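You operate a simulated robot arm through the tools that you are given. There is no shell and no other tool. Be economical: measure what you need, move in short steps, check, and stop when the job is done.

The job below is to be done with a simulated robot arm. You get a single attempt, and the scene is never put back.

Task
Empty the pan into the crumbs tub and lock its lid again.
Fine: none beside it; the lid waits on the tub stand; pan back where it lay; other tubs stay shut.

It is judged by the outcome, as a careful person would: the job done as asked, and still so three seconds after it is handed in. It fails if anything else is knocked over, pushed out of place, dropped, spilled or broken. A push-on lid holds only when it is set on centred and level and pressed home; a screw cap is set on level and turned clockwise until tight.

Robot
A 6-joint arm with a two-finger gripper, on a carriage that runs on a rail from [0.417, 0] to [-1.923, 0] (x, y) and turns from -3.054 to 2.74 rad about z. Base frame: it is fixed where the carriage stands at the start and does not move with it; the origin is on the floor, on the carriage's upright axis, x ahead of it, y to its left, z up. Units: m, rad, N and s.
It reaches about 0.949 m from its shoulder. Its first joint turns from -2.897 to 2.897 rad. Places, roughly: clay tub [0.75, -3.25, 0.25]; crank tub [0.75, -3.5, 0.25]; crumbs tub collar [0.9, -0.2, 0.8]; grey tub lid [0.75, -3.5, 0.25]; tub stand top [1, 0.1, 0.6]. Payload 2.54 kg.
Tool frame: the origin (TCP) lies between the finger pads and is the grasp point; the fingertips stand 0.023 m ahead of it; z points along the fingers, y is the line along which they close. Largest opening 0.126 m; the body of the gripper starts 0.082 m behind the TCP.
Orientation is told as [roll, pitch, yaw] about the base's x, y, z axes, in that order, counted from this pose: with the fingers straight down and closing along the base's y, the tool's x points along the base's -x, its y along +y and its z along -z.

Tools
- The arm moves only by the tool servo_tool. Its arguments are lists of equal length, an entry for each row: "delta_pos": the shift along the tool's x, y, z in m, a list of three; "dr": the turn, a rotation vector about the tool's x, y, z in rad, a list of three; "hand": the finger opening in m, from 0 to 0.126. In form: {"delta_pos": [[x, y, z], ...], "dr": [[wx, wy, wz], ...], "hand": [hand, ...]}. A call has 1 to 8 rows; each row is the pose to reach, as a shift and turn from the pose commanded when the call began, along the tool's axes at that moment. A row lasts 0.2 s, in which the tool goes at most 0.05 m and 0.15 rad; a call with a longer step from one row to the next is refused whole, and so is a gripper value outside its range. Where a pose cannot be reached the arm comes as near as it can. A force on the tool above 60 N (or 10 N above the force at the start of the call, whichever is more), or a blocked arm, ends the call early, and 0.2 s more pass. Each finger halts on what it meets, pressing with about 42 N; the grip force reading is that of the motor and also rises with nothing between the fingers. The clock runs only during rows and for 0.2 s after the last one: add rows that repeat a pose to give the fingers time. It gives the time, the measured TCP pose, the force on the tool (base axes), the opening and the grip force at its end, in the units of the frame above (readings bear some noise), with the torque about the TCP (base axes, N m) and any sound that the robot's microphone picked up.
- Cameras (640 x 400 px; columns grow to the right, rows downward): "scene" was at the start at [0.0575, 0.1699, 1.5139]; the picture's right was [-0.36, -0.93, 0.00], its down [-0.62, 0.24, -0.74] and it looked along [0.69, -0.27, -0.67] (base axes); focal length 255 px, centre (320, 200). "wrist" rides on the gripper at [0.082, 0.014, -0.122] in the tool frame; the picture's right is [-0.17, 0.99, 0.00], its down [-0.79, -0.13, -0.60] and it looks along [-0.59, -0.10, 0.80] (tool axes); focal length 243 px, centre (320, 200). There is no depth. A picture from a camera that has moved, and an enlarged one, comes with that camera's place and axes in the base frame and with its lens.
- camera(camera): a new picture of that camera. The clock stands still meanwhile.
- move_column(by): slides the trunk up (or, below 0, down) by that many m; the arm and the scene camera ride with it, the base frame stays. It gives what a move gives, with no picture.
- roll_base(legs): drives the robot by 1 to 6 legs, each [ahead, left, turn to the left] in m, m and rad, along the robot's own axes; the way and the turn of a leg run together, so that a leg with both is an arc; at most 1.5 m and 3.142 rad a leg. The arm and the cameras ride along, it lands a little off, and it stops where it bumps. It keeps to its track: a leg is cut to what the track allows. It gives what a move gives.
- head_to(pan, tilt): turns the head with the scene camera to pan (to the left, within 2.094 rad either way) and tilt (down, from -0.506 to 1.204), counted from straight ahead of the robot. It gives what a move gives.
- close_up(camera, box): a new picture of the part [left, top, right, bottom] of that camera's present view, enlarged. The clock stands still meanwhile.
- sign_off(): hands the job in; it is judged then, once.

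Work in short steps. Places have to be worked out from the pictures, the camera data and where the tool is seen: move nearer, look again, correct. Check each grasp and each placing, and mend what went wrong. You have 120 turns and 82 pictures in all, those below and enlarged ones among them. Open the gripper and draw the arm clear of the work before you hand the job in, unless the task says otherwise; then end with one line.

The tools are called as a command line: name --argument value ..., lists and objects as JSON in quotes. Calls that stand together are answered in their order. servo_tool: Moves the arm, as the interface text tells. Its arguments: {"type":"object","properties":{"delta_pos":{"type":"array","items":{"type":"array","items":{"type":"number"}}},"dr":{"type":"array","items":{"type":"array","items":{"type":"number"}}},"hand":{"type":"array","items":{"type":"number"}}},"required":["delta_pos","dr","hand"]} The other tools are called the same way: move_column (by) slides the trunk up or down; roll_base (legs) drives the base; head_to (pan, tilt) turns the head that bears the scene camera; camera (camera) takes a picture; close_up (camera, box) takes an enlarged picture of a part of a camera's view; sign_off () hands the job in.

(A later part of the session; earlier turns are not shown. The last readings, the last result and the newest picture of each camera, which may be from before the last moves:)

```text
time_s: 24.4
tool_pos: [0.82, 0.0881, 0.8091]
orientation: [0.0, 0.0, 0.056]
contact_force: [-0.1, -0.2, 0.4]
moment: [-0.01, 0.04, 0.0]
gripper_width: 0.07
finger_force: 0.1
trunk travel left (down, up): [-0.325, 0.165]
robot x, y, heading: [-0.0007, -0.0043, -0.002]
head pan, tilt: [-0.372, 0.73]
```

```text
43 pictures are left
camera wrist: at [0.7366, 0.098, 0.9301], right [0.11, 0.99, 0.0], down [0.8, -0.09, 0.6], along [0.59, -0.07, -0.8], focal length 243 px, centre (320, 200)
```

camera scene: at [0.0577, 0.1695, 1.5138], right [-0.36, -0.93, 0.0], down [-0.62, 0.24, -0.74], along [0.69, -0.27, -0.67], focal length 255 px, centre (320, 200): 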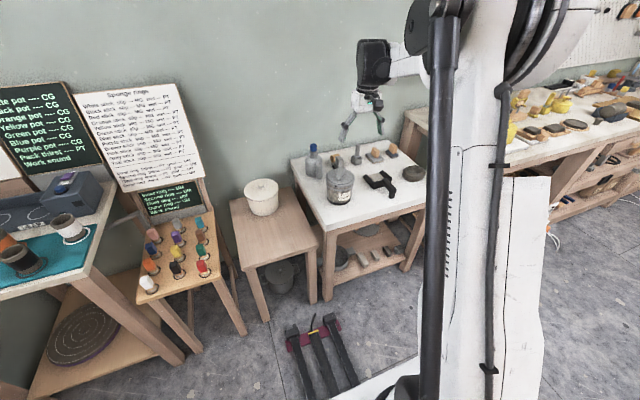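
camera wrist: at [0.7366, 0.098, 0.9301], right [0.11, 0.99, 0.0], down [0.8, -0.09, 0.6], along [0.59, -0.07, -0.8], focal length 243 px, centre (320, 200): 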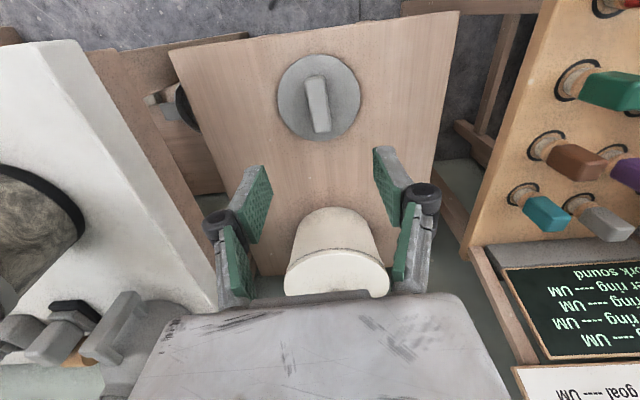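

Lid rests on the stand. Next I go up and over to view the pan.

servo_tool --delta_pos '[[0, -0.01, -0.04], [0.0, -0.04, -0.075], [0.01, -0.085, -0.09], [0.02, -0.13, -0.1], [0.02, -0.175, -0.1], [0.02, -0.22, -0.1], [0.02, -0.265, -0.1], [0.02, -0.3, -0.1]]' --dr '[[0, 0, 0.02], [0, 0, 0.04], [0, 0, 0.056], [0, 0, 0.056], [0, 0, 0.056], [0, 0, 0.056], [0, 0, 0.056], [0, 0, 0.056]]' --hand '[0.07, 0.07, 0.07, 0.07, 0.07, 0.07, 0.07, 0.07]'

servo_tool --delta_pos '[[0, -0.045, 0], [0, -0.09, 0], [0, -0.135, 0], [0, -0.18, 0], [0, -0.22, 0], [0, -0.25, 0], [0, -0.27, 0]]' --dr '[[0, 0, 0], [0, 0, 0], [0, 0, 0], [0, 0, 0], [0, 0, 0], [0, 0, 0], [0, 0, 0]]' --hand '[0.07, 0.07, 0.07, 0.07, 0.07, 0.07, 0.07]'

camera --camera "wrist"

```text
time_s: 26.2
tool_pos: [0.8175, -0.2141, 0.9107]
orientation: [0.001, 0.0, -0.002]
contact_force: [-0.3, -1.0, -1.2]
moment: [0.01, -0.02, -0.02]
gripper_width: 0.07
finger_force: 0.1
trunk travel left (down, up): [-0.325, 0.165]
robot x, y, heading: [0.0014, 0.0047, -0.0]
head pan, tilt: [-0.372, 0.73]
```

```text
time_s: 27.8
tool_pos: [0.8197, -0.4824, 0.9074]
orientation: [0.001, 0.0, 0.0]
contact_force: [-0.6, -0.1, -0.1]
moment: [0.01, -0.01, 0.0]
gripper_width: 0.07
finger_force: 0.1
trunk travel left (down, up): [-0.325, 0.165]
robot x, y, heading: [-0.0009, -0.0043, 0.003]
head pan, tilt: [-0.372, 0.73]
```

```text
42 pictures are left
camera wrist: at [0.7359, -0.4692, 1.0288], right [0.17, 0.99, 0.0], down [0.79, -0.13, 0.6], along [0.59, -0.1, -0.8], focal length 243 px, centre (320, 200)
```

wrist: 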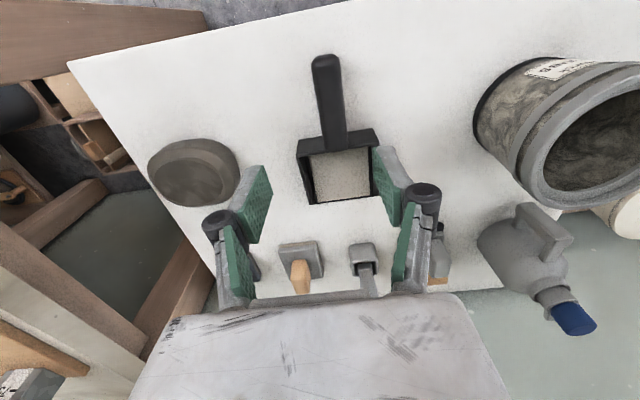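

Triangulating two views: handle top z≈0.773, x 0.765–0.853, y≈-0.471; table z≈0.717; pan front at x≈0.97, width≈0.097. I'll look at the contents and the tub mouth.

close_up --camera "wrist" --box '[290, 110, 400, 220]'

close_up --camera "wrist" --box '[460, 40, 640, 220]'

```text
3.64 times, centred on (345, 165) of wrist
camera zoom: at [0.7359, -0.4692, 1.0288], right [0.17, 0.99, 0.0], down [0.79, -0.13, 0.6], along [0.59, -0.1, -0.8], focal length 882 px, centre (229, 327)
```

zoom: 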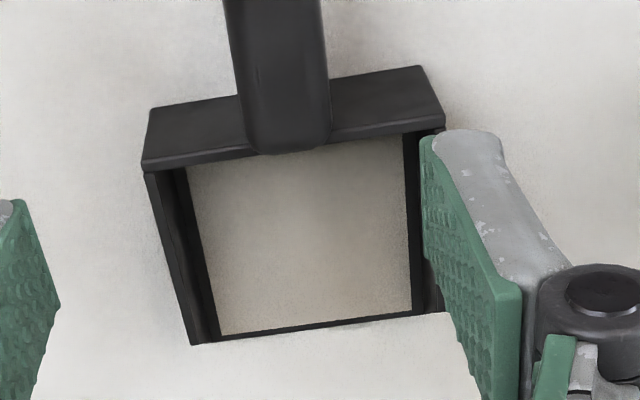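

```text
2.22 times, centred on (550, 130) of wrist
camera zoom: at [0.7359, -0.4692, 1.0288], right [0.17, 0.99, 0.0], down [0.79, -0.13, 0.6], along [0.59, -0.1, -0.8], focal length 539 px, centre (-191, 356)
```

zoom: 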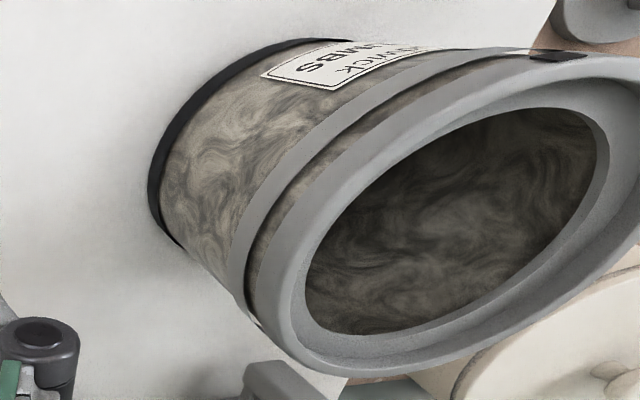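

The crumbs layer (~0.08 wide) fits the ~0.10 mouth. I'll tilt the gripper 0.5 rad (fingers pointing forward-down) above the handle, so the later pour brings it round past vertical.

servo_tool --delta_pos '[[0.012, 0.004, 0.02], [0.024, 0.008, 0.04], [0.036, 0.0114, 0.06], [0.0437, 0.0114, 0.0844], [0.0437, 0.0114, 0.0844]]' --dr '[[0, -0.13, 0], [0, -0.26, 0], [0, -0.39, 0], [0, -0.5, 0], [0, -0.5, 0]]' --hand '[0.065, 0.065, 0.065, 0.065, 0.065]'

camera --camera "wrist"

camera --camera "scene"

```text
time_s: 29.0
tool_pos: [0.7736, -0.4728, 0.8224]
orientation: [0.001, -0.501, -0.002]
contact_force: [0.4, -1.1, 0.2]
moment: [0.03, 0.01, 0.01]
gripper_width: 0.0649
finger_force: 0.2
trunk travel left (down, up): [-0.325, 0.165]
robot x, y, heading: [0.0031, 0.0023, -0.002]
head pan, tilt: [-0.372, 0.73]
```

```text
39 pictures are left
camera wrist: at [0.6428, -0.4588, 0.8894], right [0.15, 0.99, 0.08], down [0.41, -0.13, 0.9], along [0.9, -0.1, -0.42], focal length 243 px, centre (320, 200)
```

wrist: 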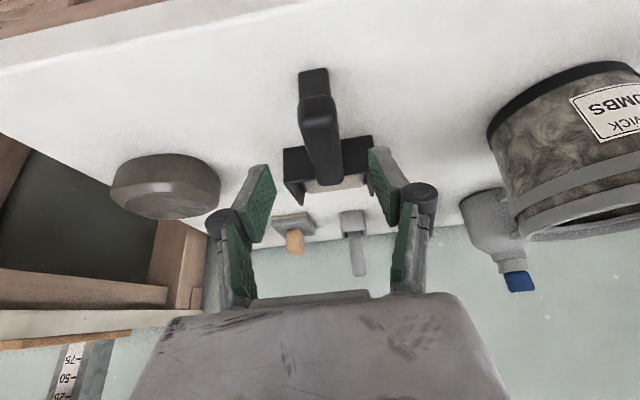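

```text
38 pictures are left
camera scene: at [0.0575, 0.1696, 1.5139], right [-0.36, -0.93, 0.0], down [-0.62, 0.24, -0.74], along [0.69, -0.27, -0.67], focal length 255 px, centre (320, 200)
```

scene: 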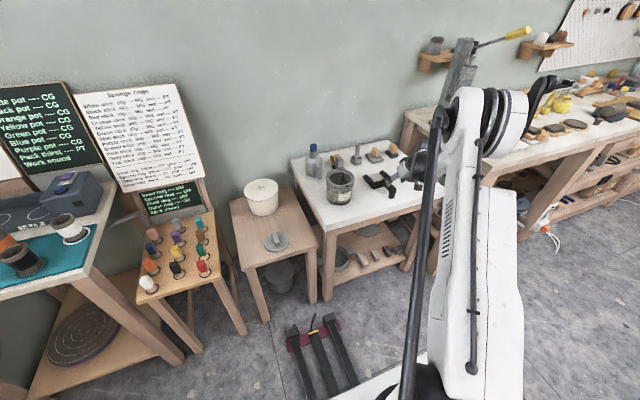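

The handle is centred between the fingers. Advancing 0.07 m along the tool axis.

servo_tool --delta_pos '[[0, 0.001, 0.025], [0, 0.001, 0.05], [0, 0.001, 0.063], [0, 0.001, 0.07]]' --dr '[[0, 0, 0], [0, 0, 0], [0, 0, 0], [0, 0, 0]]' --hand '[0.065, 0.065, 0.065, 0.065]'

camera --camera "wrist"

close_up --camera "scene" --box '[360, 140, 440, 210]'

```text
time_s: 30.0
tool_pos: [0.8081, -0.4722, 0.7623]
orientation: [0.0, -0.502, -0.002]
contact_force: [-0.3, 0.2, 0.3]
moment: [-0.01, 0.0, 0.0]
gripper_width: 0.0648
finger_force: 0.0
trunk travel left (down, up): [-0.325, 0.165]
robot x, y, heading: [0.0005, -0.0011, 0.002]
head pan, tilt: [-0.372, 0.73]
```

```text
37 pictures are left
camera wrist: at [0.6776, -0.4581, 0.8286], right [0.15, 0.99, 0.08], down [0.41, -0.13, 0.9], along [0.9, -0.1, -0.42], focal length 243 px, centre (320, 200)
```

wrist: 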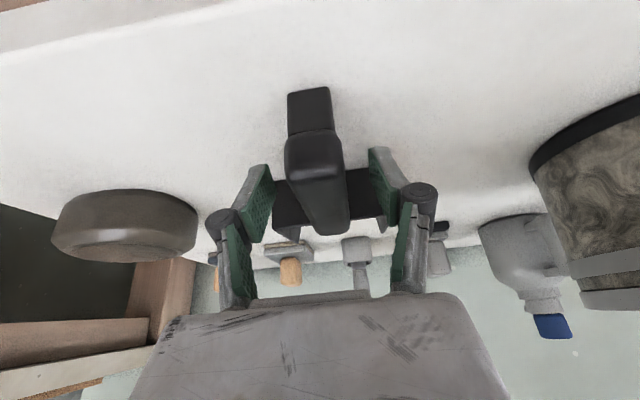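

```text
5.71 times, centred on (400, 175) of scene
camera zoom: at [0.0575, 0.1699, 1.5139], right [-0.36, -0.93, 0.0], down [-0.62, 0.24, -0.74], along [0.69, -0.27, -0.67], focal length 1458 px, centre (-137, 343)
```

zoom: 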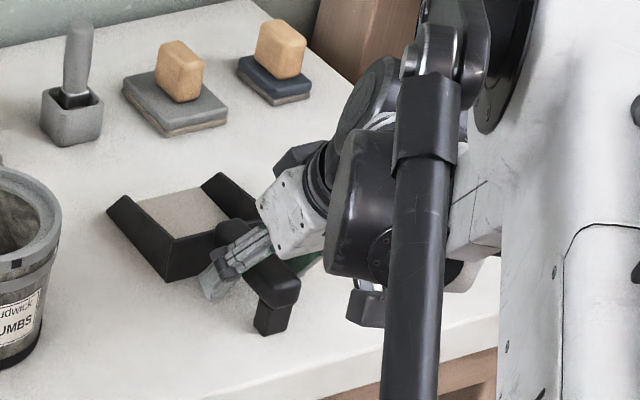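

Fingers straddle the handle well. Closing.

servo_tool --delta_pos '[[0, 0, 0], [0, 0, 0], [0, 0, 0], [0, 0, 0], [0, 0, 0]]' --dr '[[0, 0, 0], [0, 0, 0], [0, 0, 0], [0, 0, 0], [0, 0, 0]]' --hand '[0.045, 0.035, 0.02, 0.01, 0.01]'

camera --camera "wrist"

```text
time_s: 31.2
tool_pos: [0.8088, -0.4724, 0.7621]
orientation: [0.0, -0.499, -0.002]
contact_force: [0.2, 0.1, -0.3]
moment: [0.08, -0.01, 0.02]
gripper_width: 0.0285
finger_force: 42.1
trunk travel left (down, up): [-0.325, 0.165]
robot x, y, heading: [0.0042, -0.0006, 0.001]
head pan, tilt: [-0.372, 0.73]
```

```text
35 pictures are left
camera wrist: at [0.6774, -0.4582, 0.8287], right [0.15, 0.99, 0.08], down [0.41, -0.13, 0.9], along [0.9, -0.1, -0.42], focal length 243 px, centre (320, 200)
```

wrist: 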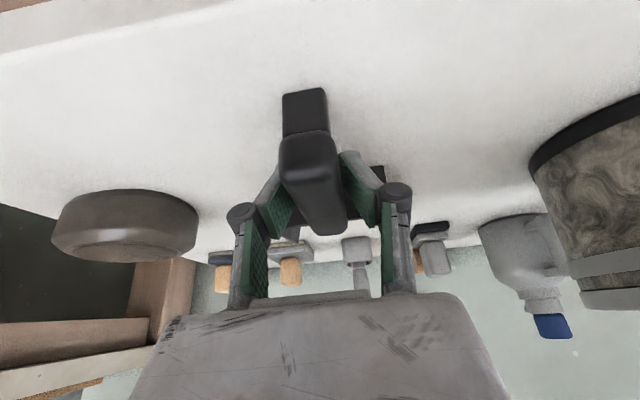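

Handle gripped (0.0285 m), it moved only ~2–3 mm sideways. Lift 0.04 m and check.

servo_tool --delta_pos '[[-0.0024, 0, -0.0044], [-0.0072, 0, -0.0132], [-0.0144, 0, -0.0263], [-0.0192, 0, -0.0351], [-0.0192, 0, -0.0351]]' --dr '[[0, 0, 0], [0, 0, 0], [0, 0, 0], [0, 0, 0], [0, 0, 0]]' --hand '[0.01, 0.01, 0.01, 0.01, 0.01]'

close_up --camera "scene" --box '[340, 130, 440, 210]'

```text
time_s: 32.4
tool_pos: [0.8078, -0.4701, 0.8034]
orientation: [0.001, -0.499, -0.002]
contact_force: [0.2, 0.5, -0.4]
moment: [0.01, 0.04, 0.02]
gripper_width: 0.0282
finger_force: 41.8
trunk travel left (down, up): [-0.325, 0.165]
robot x, y, heading: [-0.0015, -0.0032, -0.004]
head pan, tilt: [-0.372, 0.73]
```

```text
5.00 times, centred on (390, 170) of scene
camera zoom: at [0.0575, 0.1699, 1.5138], right [-0.36, -0.93, 0.0], down [-0.62, 0.24, -0.74], along [0.69, -0.27, -0.67], focal length 1276 px, centre (-30, 350)
```

zoom: 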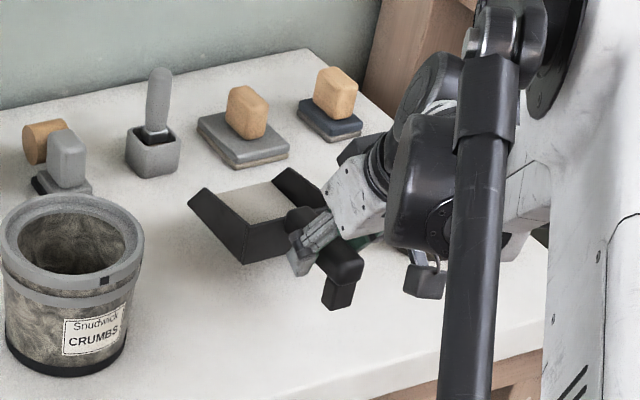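

Pan is level and held. I'll raise to z≈0.94 and back 0.10 m, then cross towards the tub gently.

servo_tool --delta_pos '[[0.002, 0, -0.014], [0.006, 0, -0.042], [0.01, 0, -0.075], [0.014, 0, -0.108], [0.018, 0, -0.138], [0.021, 0, -0.159], [0.0222, 0, -0.1682], [0.0222, 0, -0.1682]]' --dr '[[0, 0, 0], [0, 0, 0], [0, 0, 0], [0, 0, 0], [0, 0, 0], [0, 0, 0], [0, 0, 0], [0, 0, 0]]' --hand '[0.01, 0.01, 0.01, 0.01, 0.01, 0.01, 0.01, 0.01]'

servo_tool --delta_pos '[[0, 0.012, 0], [0, 0.042, 0], [0, 0.08, 0], [0, 0.12, 0], [0, 0.16, 0], [0, 0.195, 0], [0, 0.22, 0], [0, 0.23, 0]]' --dr '[[0, 0, 0], [0, 0, 0], [0, 0, 0], [0, 0, 0], [0, 0, 0], [0, 0, 0], [0, 0, 0], [0, 0, 0]]' --hand '[0.01, 0.01, 0.01, 0.01, 0.01, 0.01, 0.01, 0.01]'

camera --camera "wrist"

close_up --camera "scene" --box '[290, 100, 410, 210]'

```text
time_s: 34.2
tool_pos: [0.7068, -0.4701, 0.9389]
orientation: [-0.001, -0.5, -0.002]
contact_force: [0.0, -0.5, -1.2]
moment: [-0.02, 0.09, 0.0]
gripper_width: 0.0284
finger_force: 42.2
trunk travel left (down, up): [-0.325, 0.165]
robot x, y, heading: [0.0004, -0.004, -0.003]
head pan, tilt: [-0.372, 0.73]
```

```text
time_s: 36.0
tool_pos: [0.7093, -0.2405, 0.94]
orientation: [0.0, -0.499, -0.001]
contact_force: [0.3, -0.3, -0.3]
moment: [0.01, 0.03, 0.0]
gripper_width: 0.0282
finger_force: 42.1
trunk travel left (down, up): [-0.325, 0.165]
robot x, y, heading: [0.0007, 0.0013, -0.004]
head pan, tilt: [-0.372, 0.73]
```

```text
33 pictures are left
camera wrist: at [0.5789, -0.2272, 1.0065], right [0.15, 0.99, 0.08], down [0.41, -0.13, 0.9], along [0.9, -0.1, -0.42], focal length 243 px, centre (320, 200)
```

wrist: 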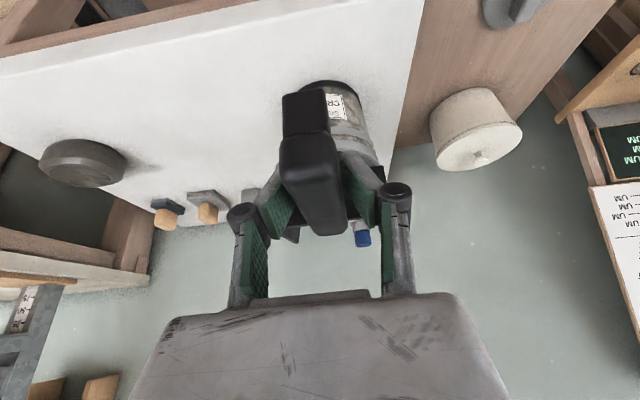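

```text
3.64 times, centred on (350, 155) of scene
camera zoom: at [0.0577, 0.17, 1.5138], right [-0.36, -0.93, 0.0], down [-0.62, 0.24, -0.74], along [0.69, -0.27, -0.67], focal length 928 px, centre (211, 364)
```

zoom: 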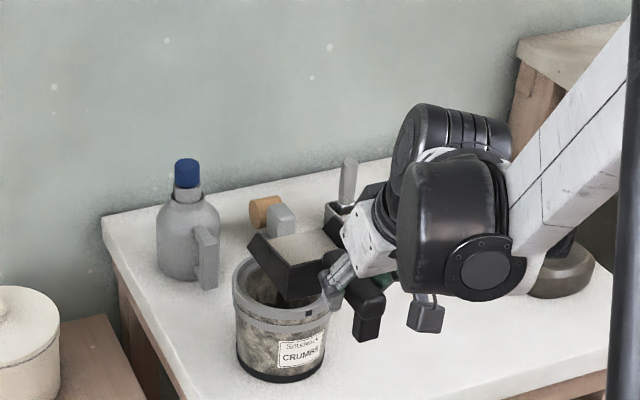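

The projected lip matches my model (lip ≈ TCP + [0.164, 0, −0.042]). I'll lower so the lip sits just above the rim, slightly before the tub's centre, and check.

servo_tool --delta_pos '[[0.009, 0.001, 0.005], [0.02, 0.002, 0.011], [0.03, 0.0035, 0.016], [0.0345, 0.0035, 0.0188], [0.0345, 0.0035, 0.0188]]' --dr '[[0, 0, 0], [0, 0, 0], [0, 0, 0], [0, 0, 0], [0, 0, 0]]' --hand '[0.01, 0.01, 0.01, 0.01, 0.01]'

close_up --camera "scene" --box '[310, 140, 380, 210]'

```text
time_s: 37.2
tool_pos: [0.6872, -0.2383, 0.9069]
orientation: [0.0, -0.501, -0.002]
contact_force: [0.2, -0.3, -1.2]
moment: [-0.01, 0.06, 0.02]
gripper_width: 0.0281
finger_force: 41.9
trunk travel left (down, up): [-0.325, 0.165]
robot x, y, heading: [-0.0052, 0.0017, 0.003]
head pan, tilt: [-0.372, 0.73]
```

```text
5.71 times, centred on (345, 175) of scene
camera zoom: at [0.0576, 0.1698, 1.5139], right [-0.36, -0.93, 0.0], down [-0.62, 0.24, -0.74], along [0.69, -0.27, -0.67], focal length 1458 px, centre (177, 343)
```

zoom: 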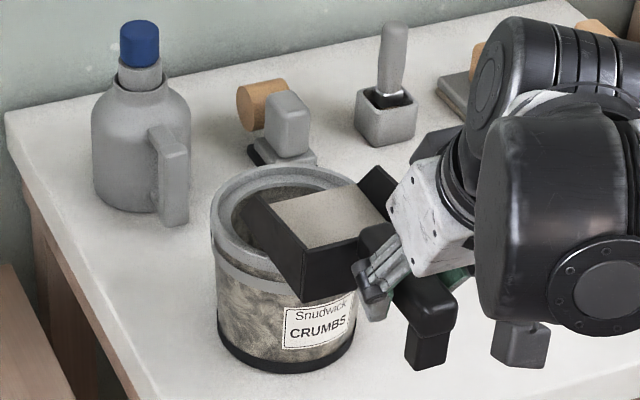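

The lip looks several mm towards −y from the tub centre. Zooming to measure.

close_up --camera "scene" --box '[328, 162, 368, 198]'

```text
11.11 times, centred on (348, 180) of scene
camera zoom: at [0.0576, 0.1698, 1.5139], right [-0.36, -0.93, 0.0], down [-0.62, 0.24, -0.74], along [0.69, -0.27, -0.67], focal length 2836 px, centre (9, 422)
```

zoom: 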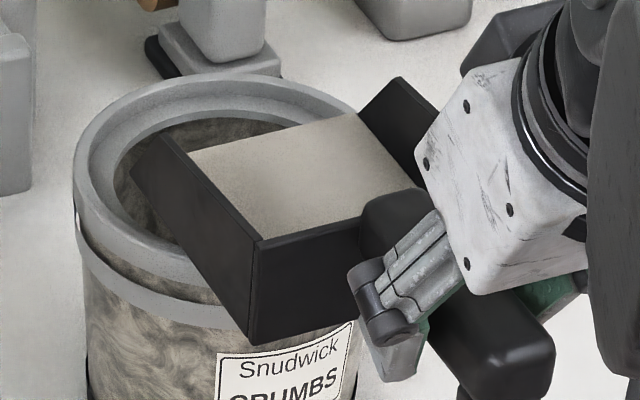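

Both measured with the same camera: lip is ~11 mm before the tub centre and ~1.5 mm off in y — as wanted. I start tilting about the lip, to 0.45 rad.

servo_tool --delta_pos '[[-0.0093, 0, -0.0088], [-0.0186, 0, -0.0172], [-0.029, 0, -0.0247], [-0.0396, 0, -0.0315], [-0.051, 0, -0.0372], [-0.0626, 0, -0.0424], [-0.0626, 0, -0.0424]]' --dr '[[0, 0.075, 0], [0, 0.15, 0], [0, 0.225, 0], [0, 0.3, 0], [0, 0.375, 0], [0, 0.45, 0], [0, 0.45, 0]]' --hand '[0.01, 0.01, 0.01, 0.01, 0.01, 0.01, 0.01]'

close_up --camera "scene" --box '[310, 140, 380, 210]'

```text
time_s: 38.8
tool_pos: [0.7204, -0.2378, 0.9745]
orientation: [0.0, -0.049, -0.001]
contact_force: [0.0, -0.2, -1.3]
moment: [0.0, 0.08, -0.01]
gripper_width: 0.0281
finger_force: 42.1
trunk travel left (down, up): [-0.325, 0.165]
robot x, y, heading: [0.0007, -0.0008, 0.001]
head pan, tilt: [-0.372, 0.73]
```

```text
5.71 times, centred on (345, 175) of scene
camera zoom: at [0.0578, 0.1699, 1.5138], right [-0.36, -0.93, 0.0], down [-0.62, 0.24, -0.74], along [0.69, -0.27, -0.67], focal length 1458 px, centre (177, 343)
```

zoom: 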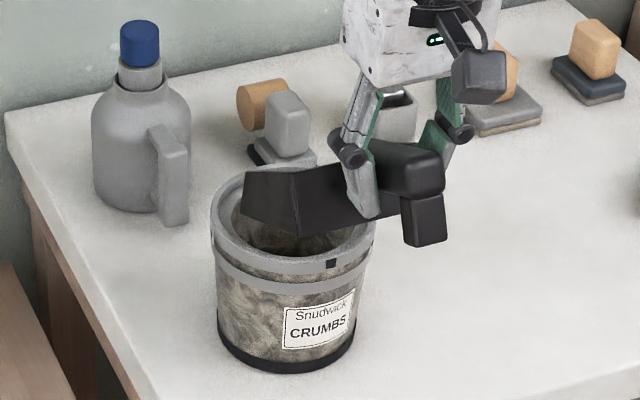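

No spill; continuing to 1.05 rad about the lip.

servo_tool --delta_pos '[[-0.0093, 0, -0.0088], [-0.0186, 0, -0.0172], [-0.029, 0, -0.0247], [-0.0396, 0, -0.0315], [-0.0626, 0, -0.0424], [-0.0868, 0, -0.0497], [-0.0868, 0, -0.0497], [-0.0868, 0, -0.0497]]' --dr '[[0, 0.075, 0], [0, 0.15, 0], [0, 0.225, 0], [0, 0.3, 0], [0, 0.45, 0], [0, 0.595, 0], [0, 0.6, 0], [0, 0.6, 0]]' --hand '[0.01, 0.01, 0.01, 0.01, 0.01, 0.01, 0.01, 0.01]'

close_up --camera "scene" --box '[310, 130, 380, 210]'

camera --camera "wrist"

```text
time_s: 40.6
tool_pos: [0.8049, -0.2446, 1.0268]
orientation: [-0.022, 0.463, -0.001]
contact_force: [0.5, -0.7, -0.4]
moment: [-0.01, 0.04, -0.01]
gripper_width: 0.0282
finger_force: 42.0
out of reach, approached as far as the arm can: row 6, 7, 8
trunk travel left (down, up): [-0.325, 0.165]
robot x, y, heading: [0.0028, 0.0014, 0.002]
head pan, tilt: [-0.372, 0.73]
```

```text
5.00 times, centred on (345, 170) of scene
camera zoom: at [0.0576, 0.1699, 1.5139], right [-0.36, -0.93, 0.0], down [-0.62, 0.24, -0.74], along [0.69, -0.27, -0.67], focal length 1276 px, centre (195, 350)
```

zoom: 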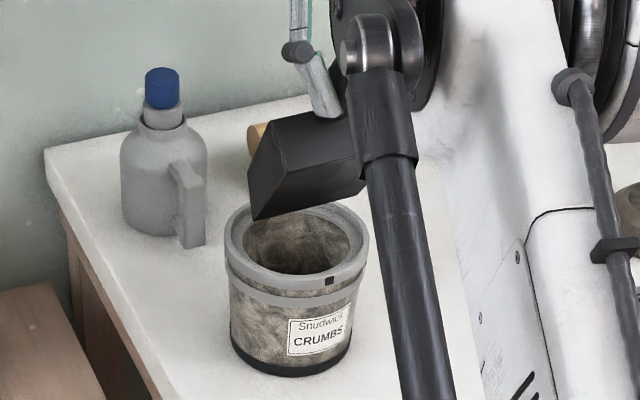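

```text
27 pictures are left
camera wrist: at [0.7851, -0.2282, 1.1712], right [0.14, 0.99, -0.09], down [0.98, -0.12, 0.18], along [0.17, -0.12, -0.98], focal length 243 px, centre (320, 200)
```

wrist: 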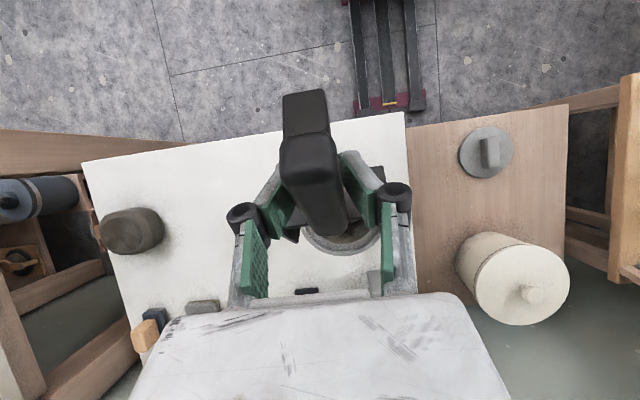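

The arm reached its limit near 0.96 rad, lip still over the mouth; I can't see whether the pan is empty. I'll tilt back about the lip and look inside.

servo_tool --delta_pos '[[0.0, 0, 0.0], [0.0, 0, 0.0], [0.0158, 0, 0.0198], [0.0286, 0, 0.0418], [0.0378, 0, 0.0653], [0.0436, 0, 0.09]]' --dr '[[0, 0, 0], [0, 0, 0], [0, -0.15, 0], [0, -0.3, 0], [0, -0.45, 0], [0, -0.6, 0]]' --hand '[0.01, 0.01, 0.01, 0.01, 0.01, 0.01]'

servo_tool --delta_pos '[[0.0178, 0, 0.019], [0.033, 0, 0.039], [0.0445, 0, 0.061], [0.0445, 0, 0.061]]' --dr '[[0, -0.15, 0], [0, -0.3, 0], [0, -0.45, 0], [0, -0.45, 0]]' --hand '[0.01, 0.01, 0.01, 0.01]'

close_up --camera "scene" --box '[310, 140, 380, 210]'

```text
time_s: 42.0
tool_pos: [0.7255, -0.2478, 0.9648]
orientation: [-0.02, -0.139, 0.01]
contact_force: [0.5, 0.1, -1.0]
moment: [-0.09, 0.07, -0.01]
gripper_width: 0.0284
finger_force: 42.0
trunk travel left (down, up): [-0.325, 0.165]
robot x, y, heading: [-0.0014, -0.0019, 0.002]
head pan, tilt: [-0.372, 0.73]
```

```text
time_s: 43.0
tool_pos: [0.6898, -0.2479, 0.8985]
orientation: [-0.024, -0.589, 0.021]
contact_force: [-0.2, -0.4, -0.6]
moment: [-0.02, 0.08, 0.03]
gripper_width: 0.0281
finger_force: 42.2
trunk travel left (down, up): [-0.325, 0.165]
robot x, y, heading: [0.0019, -0.0015, -0.003]
head pan, tilt: [-0.372, 0.73]
```

```text
5.71 times, centred on (345, 175) of scene
camera zoom: at [0.0577, 0.1696, 1.5139], right [-0.36, -0.93, 0.0], down [-0.62, 0.24, -0.74], along [0.69, -0.27, -0.67], focal length 1458 px, centre (177, 343)
```

zoom: 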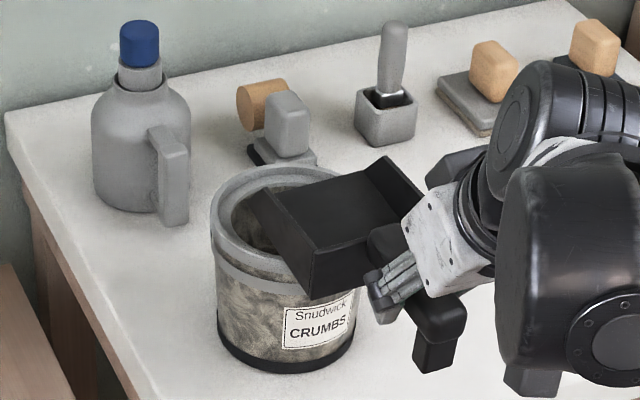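

The pan is empty and no spill is visible. I'll raise it, fix the small orientation drift, and carry it back.

servo_tool --delta_pos '[[-0.012, -0.004, -0.011], [-0.024, -0.008, -0.022], [-0.0343, -0.012, -0.033], [-0.0343, -0.012, -0.033]]' --dr '[[-0.004, 0.03, 0.006], [-0.008, 0.06, 0.012], [-0.0118, 0.089, 0.019], [-0.0118, 0.089, 0.019]]' --hand '[0.01, 0.01, 0.01, 0.01]'

servo_tool --delta_pos '[[0, -0.025, 0], [0, -0.06, 0], [0, -0.1, 0], [0, -0.14, 0], [0, -0.175, 0], [0, -0.2, 0], [0, -0.21, 0], [0, -0.21, 0]]' --dr '[[0, 0, 0], [0, 0, 0], [0, 0, 0], [0, 0, 0], [0, 0, 0], [0, 0, 0], [0, 0, 0], [0, 0, 0]]' --hand '[0.01, 0.01, 0.01, 0.01, 0.01, 0.01, 0.01, 0.01]'

```text
time_s: 44.0
tool_pos: [0.7003, -0.2587, 0.9468]
orientation: [-0.001, -0.498, -0.001]
contact_force: [0.1, -0.4, -1.6]
moment: [0.0, 0.03, 0.0]
gripper_width: 0.0282
finger_force: 42.1
trunk travel left (down, up): [-0.325, 0.165]
robot x, y, heading: [0.0004, -0.0005, -0.001]
head pan, tilt: [-0.372, 0.73]
```

```text
time_s: 45.8
tool_pos: [0.6986, -0.4697, 0.9465]
orientation: [-0.001, -0.497, -0.001]
contact_force: [-0.3, 0.4, -1.1]
moment: [-0.01, 0.06, -0.02]
gripper_width: 0.0285
finger_force: 41.7
trunk travel left (down, up): [-0.325, 0.165]
robot x, y, heading: [-0.0004, 0.0014, 0.001]
head pan, tilt: [-0.372, 0.73]
```

Now lower to just above the original place.

servo_tool --delta_pos '[[-0.001, 0, 0.02], [-0.003, 0, 0.055], [-0.005, 0, 0.095], [-0.007, 0, 0.135], [-0.009, 0, 0.17], [-0.0104, 0, 0.197], [-0.0109, 0, 0.2091], [-0.0109, 0, 0.2091]]' --dr '[[0, 0, 0], [0, 0, 0], [0, 0, 0], [0, 0, 0], [0, 0, 0], [0, 0, 0], [0, 0, 0], [0, 0, 0]]' --hand '[0.01, 0.01, 0.01, 0.01, 0.01, 0.01, 0.01, 0.01]'

close_up --camera "scene" --box '[340, 130, 440, 210]'

```text
time_s: 47.6
tool_pos: [0.8111, -0.4704, 0.7661]
orientation: [0.0, -0.496, -0.001]
contact_force: [-0.2, 0.2, -1.2]
moment: [0.03, 0.05, 0.0]
gripper_width: 0.0281
finger_force: 41.3
trunk travel left (down, up): [-0.325, 0.165]
robot x, y, heading: [0.001, 0.0005, -0.003]
head pan, tilt: [-0.372, 0.73]
```

```text
5.00 times, centred on (390, 170) of scene
camera zoom: at [0.0577, 0.1698, 1.5139], right [-0.36, -0.93, 0.0], down [-0.62, 0.24, -0.74], along [0.69, -0.27, -0.67], focal length 1276 px, centre (-30, 350)
```

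zoom: 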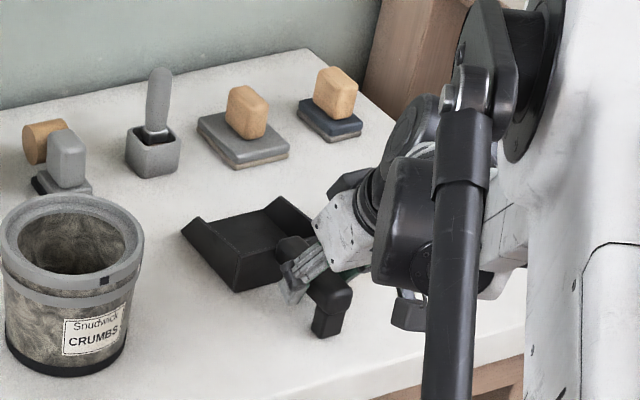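

A few mm above the table; lowering the last bit, then opening.

servo_tool --delta_pos '[[0.0027, 0, 0.0008], [0.0037, 0, 0.0026], [0.0041, 0, 0.0034]]' --dr '[[0, 0, 0], [0, 0, 0], [0, 0, 0]]' --hand '[0.01, 0.01, 0.01]'

```text
time_s: 48.4
tool_pos: [0.8078, -0.4699, 0.7629]
orientation: [0.0, -0.499, -0.001]
contact_force: [0.2, -0.7, 6.6]
moment: [-0.04, -1.17, -0.04]
gripper_width: 0.0281
finger_force: 41.6
trunk travel left (down, up): [-0.325, 0.165]
robot x, y, heading: [-0.0001, 0.0047, 0.001]
head pan, tilt: [-0.372, 0.73]
```

Light contact (lip first, ~7 N). Opening and backing off along the tool axis.

servo_tool --delta_pos '[[0.0, 0, 0], [0, 0, 0], [0, 0, 0], [0, 0, -0.02], [0, 0, -0.06], [-0.02, 0.01, -0.1], [-0.04, 0.02, -0.14]]' --dr '[[0, 0, 0], [0, 0, 0], [0, 0, 0], [0, 0, 0], [0, 0, 0], [0, 0, 0], [0, 0, 0]]' --hand '[0.03, 0.05, 0.065, 0.065, 0.065, 0.065, 0.065]'

close_up --camera "scene" --box '[355, 160, 405, 205]'

```text
time_s: 50.0
tool_pos: [0.7763, -0.45, 0.9056]
orientation: [-0.003, -0.497, -0.003]
contact_force: [0.3, -0.4, 1.0]
moment: [0.04, 0.01, 0.01]
gripper_width: 0.0649
finger_force: 0.1
trunk travel left (down, up): [-0.325, 0.165]
robot x, y, heading: [0.0009, 0.001, 0.006]
head pan, tilt: [-0.372, 0.73]
```

```text
8.89 times, centred on (380, 182) of scene
camera zoom: at [0.0575, 0.1698, 1.5139], right [-0.36, -0.93, 0.0], down [-0.62, 0.24, -0.74], along [0.69, -0.27, -0.67], focal length 2269 px, centre (-213, 356)
```

zoom: 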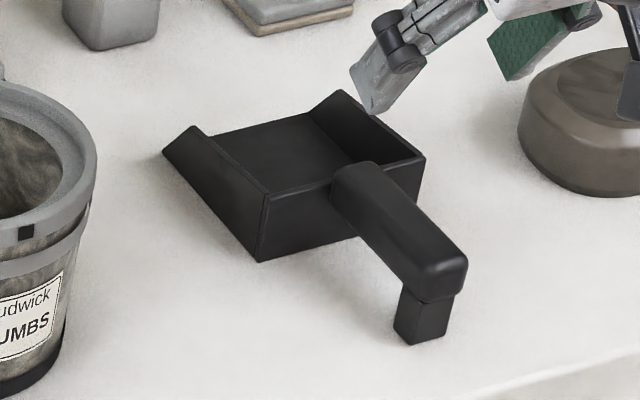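

Pan is back exactly where it lay. Now I straighten the gripper and go to fetch the lid.

servo_tool --delta_pos '[[-0.012, 0.03, -0.012], [-0.024, 0.065, -0.02], [-0.036, 0.1, -0.0185], [-0.048, 0.14, -0.0185], [-0.06, 0.18, -0.0185], [-0.0602, 0.22, -0.0185]]' --dr '[[0, 0.12, 0], [0, 0.24, 0], [0, 0.36, 0], [0, 0.48, 0], [0, 0.497, 0], [0, 0.497, 0]]' --hand '[0.065, 0.065, 0.065, 0.065, 0.065, 0.065]'

servo_tool --delta_pos '[[0, 0.045, 0], [0, 0.09, 0], [0, 0.135, 0], [0, 0.18, 0], [0, 0.225, 0], [0, 0.27, 0], [0, 0.31, 0], [0, 0.317, 0.03]]' --dr '[[0, 0, 0], [0, 0, 0], [0, 0, -0.02], [0, 0, -0.04], [0, 0, -0.055], [0, 0, -0.055], [0, 0, -0.055], [0, 0, -0.055]]' --hand '[0.065, 0.065, 0.065, 0.065, 0.065, 0.065, 0.065, 0.065]'

```text
time_s: 51.4
tool_pos: [0.8183, -0.2287, 0.9493]
orientation: [0.0, -0.001, 0.0]
contact_force: [-0.6, 0.3, 0.9]
moment: [0.01, 0.01, 0.02]
gripper_width: 0.065
finger_force: 0.0
trunk travel left (down, up): [-0.325, 0.165]
robot x, y, heading: [0.0016, -0.0032, 0.001]
head pan, tilt: [-0.372, 0.73]
```

```text
time_s: 53.2
tool_pos: [0.8227, 0.0894, 0.922]
orientation: [0.002, -0.001, 0.055]
contact_force: [-0.5, -0.1, 0.0]
moment: [0.0, -0.03, 0.01]
gripper_width: 0.0648
finger_force: 0.1
trunk travel left (down, up): [-0.325, 0.165]
robot x, y, heading: [0.0025, -0.0, 0.004]
head pan, tilt: [-0.372, 0.73]
```

servo_tool --delta_pos '[[0, -0.002, 0.045], [0, -0.002, 0.09], [0, -0.002, 0.135], [0, -0.002, 0.18], [0, -0.002, 0.22], [0, -0.002, 0.24]]' --dr '[[0, 0, 0], [0, 0, 0], [0, 0, 0], [0, 0, 0], [0, 0, 0], [0, 0, 0]]' --hand '[0.065, 0.065, 0.065, 0.065, 0.065, 0.065]'

camera --camera "wrist"

close_up --camera "scene" --box '[310, 150, 380, 210]'

```text
time_s: 54.6
tool_pos: [0.8211, 0.0852, 0.679]
orientation: [0.001, -0.002, 0.054]
contact_force: [0.2, -0.5, 0.3]
moment: [-0.02, 0.01, 0.01]
gripper_width: 0.0649
finger_force: 0.1
trunk travel left (down, up): [-0.325, 0.165]
robot x, y, heading: [-0.0064, -0.0019, -0.003]
head pan, tilt: [-0.372, 0.73]
```

```text
23 pictures are left
camera wrist: at [0.7388, 0.0945, 0.8006], right [0.11, 0.99, 0.0], down [0.8, -0.09, 0.6], along [0.59, -0.07, -0.8], focal length 243 px, centre (320, 200)
```

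wrist: 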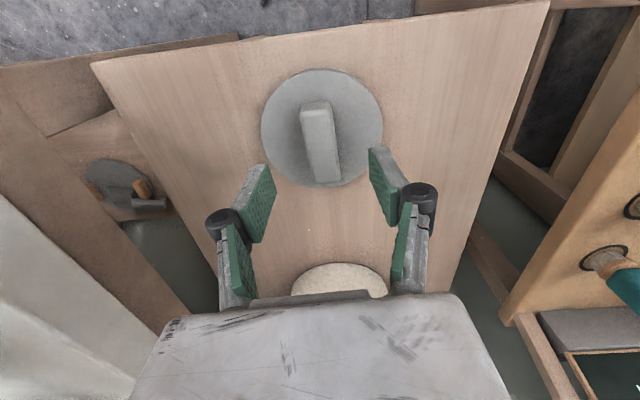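

```text
6.67 times, centred on (345, 180) of scene
camera zoom: at [0.0577, 0.1699, 1.5139], right [-0.36, -0.93, 0.0], down [-0.62, 0.24, -0.74], along [0.69, -0.27, -0.67], focal length 1702 px, centre (153, 333)
```

zoom: 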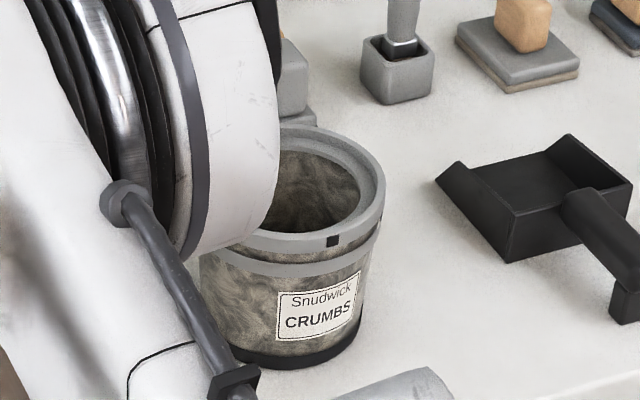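

Lid and tub as expected, no spill. The lid centre is ~4 mm ahead of the TCP; I'll correct that while descending and grip the bar.

servo_tool --delta_pos '[[-0.002, 0.001, 0.025], [-0.004, 0.001, 0.05], [-0.004, 0.001, 0.061], [-0.004, 0.001, 0.0655], [-0.004, 0.001, 0.0655]]' --dr '[[0, 0, 0], [0, 0, 0], [0, 0, 0], [0, 0, 0], [0, 0, 0]]' --hand '[0.065, 0.065, 0.065, 0.065, 0.065]'

servo_tool --delta_pos '[[0, 0, 0], [0, 0, 0], [0, 0, 0], [0, 0, 0], [0, 0, 0]]' --dr '[[0, 0, 0], [0, 0, 0], [0, 0, 0], [0, 0, 0], [0, 0, 0]]' --hand '[0.045, 0.03, 0.01, 0.01, 0.01]'

camera --camera "wrist"

```text
time_s: 55.8
tool_pos: [0.8253, 0.0865, 0.6141]
orientation: [0.0, -0.002, 0.054]
contact_force: [0.3, 0.9, 0.7]
moment: [-0.01, 0.0, -0.01]
gripper_width: 0.0647
finger_force: 0.1
trunk travel left (down, up): [-0.325, 0.165]
robot x, y, heading: [-0.0012, -0.0019, 0.004]
head pan, tilt: [-0.372, 0.73]
```

```text
time_s: 57.0
tool_pos: [0.8243, 0.0868, 0.6144]
orientation: [0.0, -0.003, 0.054]
contact_force: [0.7, -0.4, 0.4]
moment: [-0.01, -0.03, -0.01]
gripper_width: 0.0263
finger_force: 42.3
trunk travel left (down, up): [-0.325, 0.165]
robot x, y, heading: [0.0025, -0.0002, -0.002]
head pan, tilt: [-0.372, 0.73]
```

```text
21 pictures are left
camera wrist: at [0.7416, 0.0965, 0.7345], right [0.11, 0.99, 0.0], down [0.8, -0.09, 0.6], along [0.59, -0.07, -0.8], focal length 243 px, centre (320, 200)
```

wrist: 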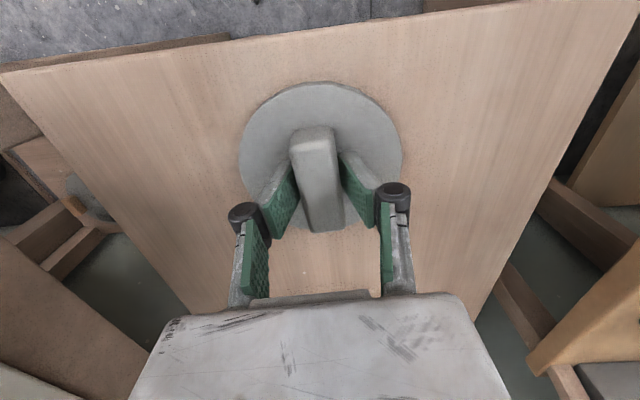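

Gripped. Lifting slowly.

servo_tool --delta_pos '[[0, 0, -0.01], [0, 0, -0.03], [0, 0, -0.06], [0, 0, -0.09], [0, 0, -0.12], [0, 0, -0.15], [0, 0, -0.18], [0, 0, -0.2]]' --dr '[[0, 0, 0], [0, 0, 0], [0, 0, 0], [0, 0, 0], [0, 0, 0], [0, 0, 0], [0, 0, 0], [0, 0, 0]]' --hand '[0.01, 0.01, 0.01, 0.01, 0.01, 0.01, 0.01, 0.01]'

servo_tool --delta_pos '[[0, 0, -0.02], [0, 0, -0.05], [0, 0, -0.08], [0, 0, -0.11], [0, 0, -0.13], [0, 0, -0.136], [0, 0, -0.136]]' --dr '[[0, 0, 0], [0, 0, 0], [0, 0, 0], [0, 0, 0], [0, 0, 0], [0, 0, 0], [0, 0, 0]]' --hand '[0.01, 0.01, 0.01, 0.01, 0.01, 0.01, 0.01]'

close_up --camera "wrist" --box '[220, 60, 420, 250]'

```text
time_s: 58.8
tool_pos: [0.8233, 0.0865, 0.8146]
orientation: [0.001, -0.002, 0.055]
contact_force: [0.1, -0.2, -0.3]
moment: [-0.01, 0.04, 0.01]
gripper_width: 0.0263
finger_force: 42.1
trunk travel left (down, up): [-0.325, 0.165]
robot x, y, heading: [0.0013, 0.0012, -0.001]
head pan, tilt: [-0.372, 0.73]
```

```text
time_s: 60.4
tool_pos: [0.8246, 0.0861, 0.9516]
orientation: [-0.001, -0.001, 0.055]
contact_force: [-0.3, -0.7, -0.7]
moment: [-0.02, -0.02, 0.02]
gripper_width: 0.0264
finger_force: 41.9
trunk travel left (down, up): [-0.325, 0.165]
robot x, y, heading: [-0.0003, -0.0018, 0.003]
head pan, tilt: [-0.372, 0.73]
```

```text
2.11 times, centred on (320, 155) of wrist
camera zoom: at [0.7407, 0.0962, 1.0723], right [0.11, 0.99, 0.0], down [0.8, -0.09, 0.6], along [0.59, -0.07, -0.8], focal length 511 px, centre (320, 295)
```

zoom: 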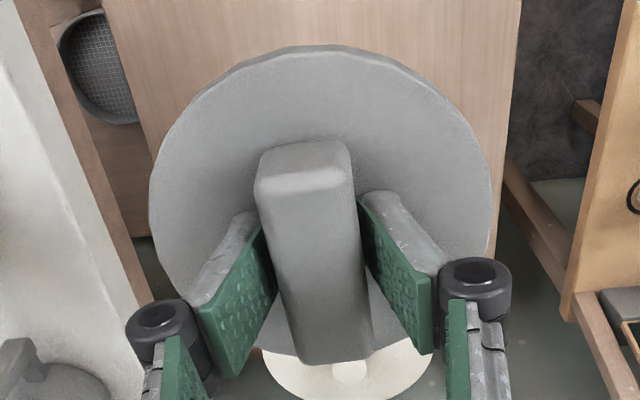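

Lid level in the grip. Carrying it over to above the tub.

servo_tool --delta_pos '[[0, -0.01, 0], [-0.002, -0.03, 0], [-0.005, -0.06, 0], [-0.007, -0.09, 0], [-0.009, -0.12, 0], [-0.011, -0.15, 0], [-0.012, -0.175, 0], [-0.0125, -0.185, 0]]' --dr '[[0, 0, 0], [0, 0, 0], [0, 0, 0], [0, 0, 0], [0, 0, 0], [0, 0, 0], [0, 0, 0], [0, 0, 0]]' --hand '[0.01, 0.01, 0.01, 0.01, 0.01, 0.01, 0.01, 0.01]'

servo_tool --delta_pos '[[-0.001, -0.01, 0], [-0.003, -0.03, 0], [-0.006, -0.06, 0], [-0.008, -0.09, 0], [-0.009, -0.115, 0], [-0.0099, -0.135, 0], [-0.0099, -0.1427, 0], [-0.0099, -0.1427, 0]]' --dr '[[0, 0, 0], [0, 0, 0], [0, 0, 0], [0, 0, 0], [0, 0, 0], [0, 0, 0], [0, 0, 0], [0, 0, 0]]' --hand '[0.01, 0.01, 0.01, 0.01, 0.01, 0.01, 0.01, 0.01]'

close_up --camera "wrist" --box '[220, 40, 420, 250]'

close_up --camera "scene" --box '[315, 130, 375, 200]'

```text
time_s: 62.2
tool_pos: [0.8469, -0.0969, 0.9502]
orientation: [0.0, -0.002, 0.053]
contact_force: [0.1, 0.1, -0.2]
moment: [0.0, 0.0, -0.04]
gripper_width: 0.0262
finger_force: 42.1
trunk travel left (down, up): [-0.325, 0.165]
robot x, y, heading: [-0.0032, 0.0002, -0.004]
head pan, tilt: [-0.372, 0.73]
```

```text
time_s: 64.0
tool_pos: [0.8648, -0.2392, 0.9496]
orientation: [0.0, 0.0, 0.054]
contact_force: [0.2, 0.5, -0.3]
moment: [0.0, 0.01, -0.04]
gripper_width: 0.0261
finger_force: 41.5
trunk travel left (down, up): [-0.325, 0.165]
robot x, y, heading: [-0.0018, -0.0017, -0.002]
head pan, tilt: [-0.372, 0.73]
```

```text
1.90 times, centred on (320, 145) of wrist
camera zoom: at [0.7811, -0.2294, 1.0708], right [0.11, 0.99, 0.0], down [0.8, -0.09, 0.6], along [0.59, -0.07, -0.8], focal length 462 px, centre (320, 305)
```

zoom: 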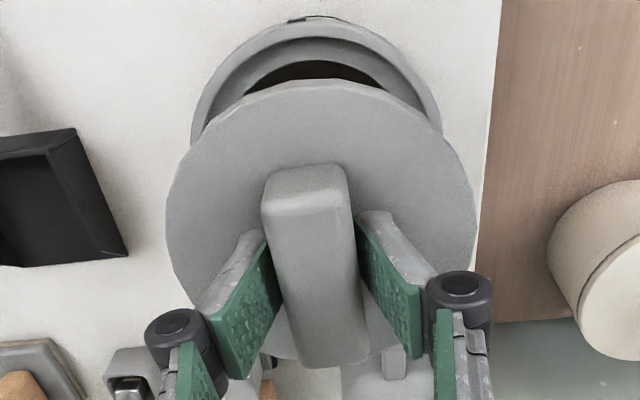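

```text
5.71 times, centred on (345, 165) of scene
camera zoom: at [0.0576, 0.1698, 1.5139], right [-0.36, -0.93, 0.0], down [-0.62, 0.24, -0.74], along [0.69, -0.27, -0.67], focal length 1458 px, centre (177, 400)
```

zoom: 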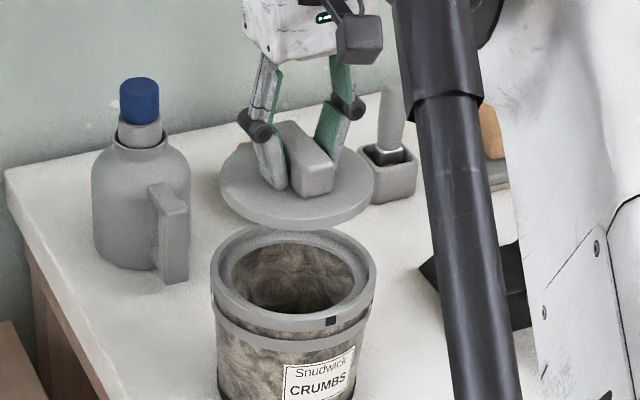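

The collar centre and lid centre agree to ~2 mm; I'll shift −2 mm in y and descend to just above the seat.

servo_tool --delta_pos '[[0, -0.002, 0.015], [0, -0.002, 0.035], [0, -0.002, 0.05], [0, -0.002, 0.06], [0, -0.002, 0.064], [0, -0.002, 0.064]]' --dr '[[0, 0, 0], [0, 0, 0], [0, 0, 0], [0, 0, 0], [0, 0, 0], [0, 0, 0]]' --hand '[0.01, 0.01, 0.01, 0.01, 0.01, 0.01]'

close_up --camera "wrist" --box '[220, 40, 420, 250]'

close_up --camera "scene" --box '[320, 145, 370, 195]'

```text
time_s: 65.4
tool_pos: [0.8646, -0.2415, 0.8861]
orientation: [-0.001, -0.002, 0.055]
contact_force: [-0.8, -0.4, -0.2]
moment: [-0.02, 0.02, 0.03]
gripper_width: 0.0263
finger_force: 42.0
trunk travel left (down, up): [-0.325, 0.165]
robot x, y, heading: [-0.0009, -0.0007, -0.0]
head pan, tilt: [-0.372, 0.73]
```

```text
1.90 times, centred on (320, 145) of wrist
camera zoom: at [0.7811, -0.231, 1.0073], right [0.11, 0.99, 0.0], down [0.8, -0.09, 0.6], along [0.59, -0.07, -0.8], focal length 462 px, centre (320, 305)
```

zoom: 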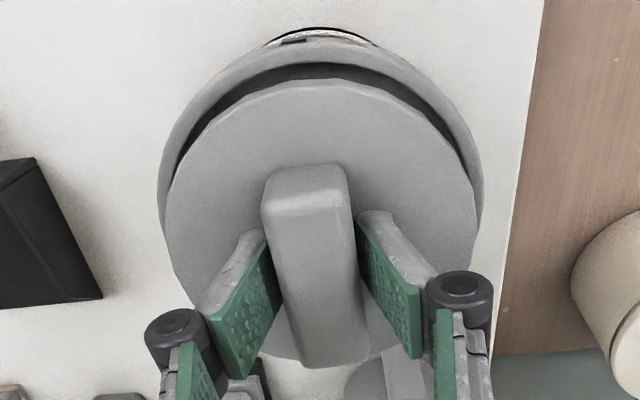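

```text
8.00 times, centred on (345, 170) of scene
camera zoom: at [0.0576, 0.1699, 1.5139], right [-0.36, -0.93, 0.0], down [-0.62, 0.24, -0.74], along [0.69, -0.27, -0.67], focal length 2042 px, centre (120, 440)
```

zoom: 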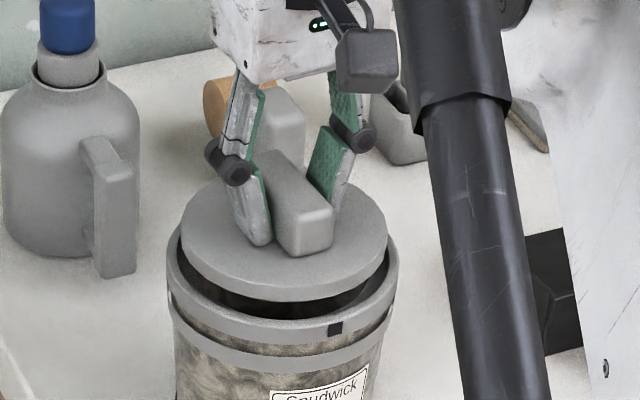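

Lid and collar are concentric to within ~2 mm (shift 1.5 mm forward). Lowering onto the seat in small steps.

servo_tool --delta_pos '[[-0.0015, 0, 0.004], [-0.0015, 0, 0.008], [-0.0015, 0, 0.011], [-0.0015, 0, 0.014], [-0.0015, 0, 0.016], [-0.0015, 0, 0.016]]' --dr '[[0, 0, 0], [0, 0, 0], [0, 0, 0], [0, 0, 0], [0, 0, 0], [0, 0, 0]]' --hand '[0.01, 0.01, 0.01, 0.01, 0.01, 0.01]'

close_up --camera "scene" --box '[320, 145, 370, 195]'

```text
time_s: 66.8
tool_pos: [0.8668, -0.2396, 0.8723]
orientation: [-0.001, -0.004, 0.055]
contact_force: [4.5, -0.1, 26.3]
moment: [0.03, -1.76, -0.1]
gripper_width: 0.0263
finger_force: 41.9
trunk travel left (down, up): [-0.325, 0.165]
robot x, y, heading: [0.0005, 0.0008, 0.002]
head pan, tilt: [-0.372, 0.73]
```

```text
8.00 times, centred on (345, 170) of scene
camera zoom: at [0.0555, 0.1705, 1.514], right [-0.36, -0.93, 0.0], down [-0.62, 0.24, -0.75], along [0.7, -0.27, -0.67], focal length 2042 px, centre (120, 440)
```

zoom: 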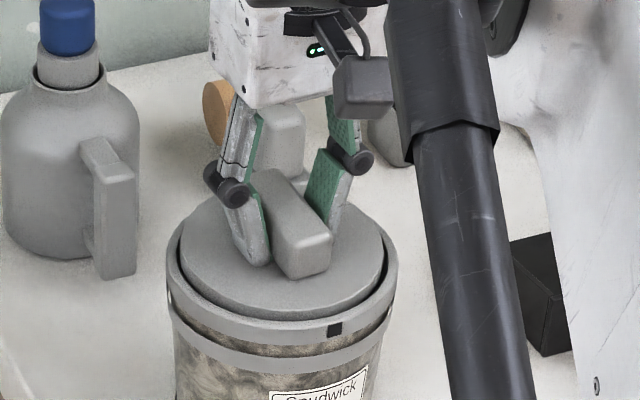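

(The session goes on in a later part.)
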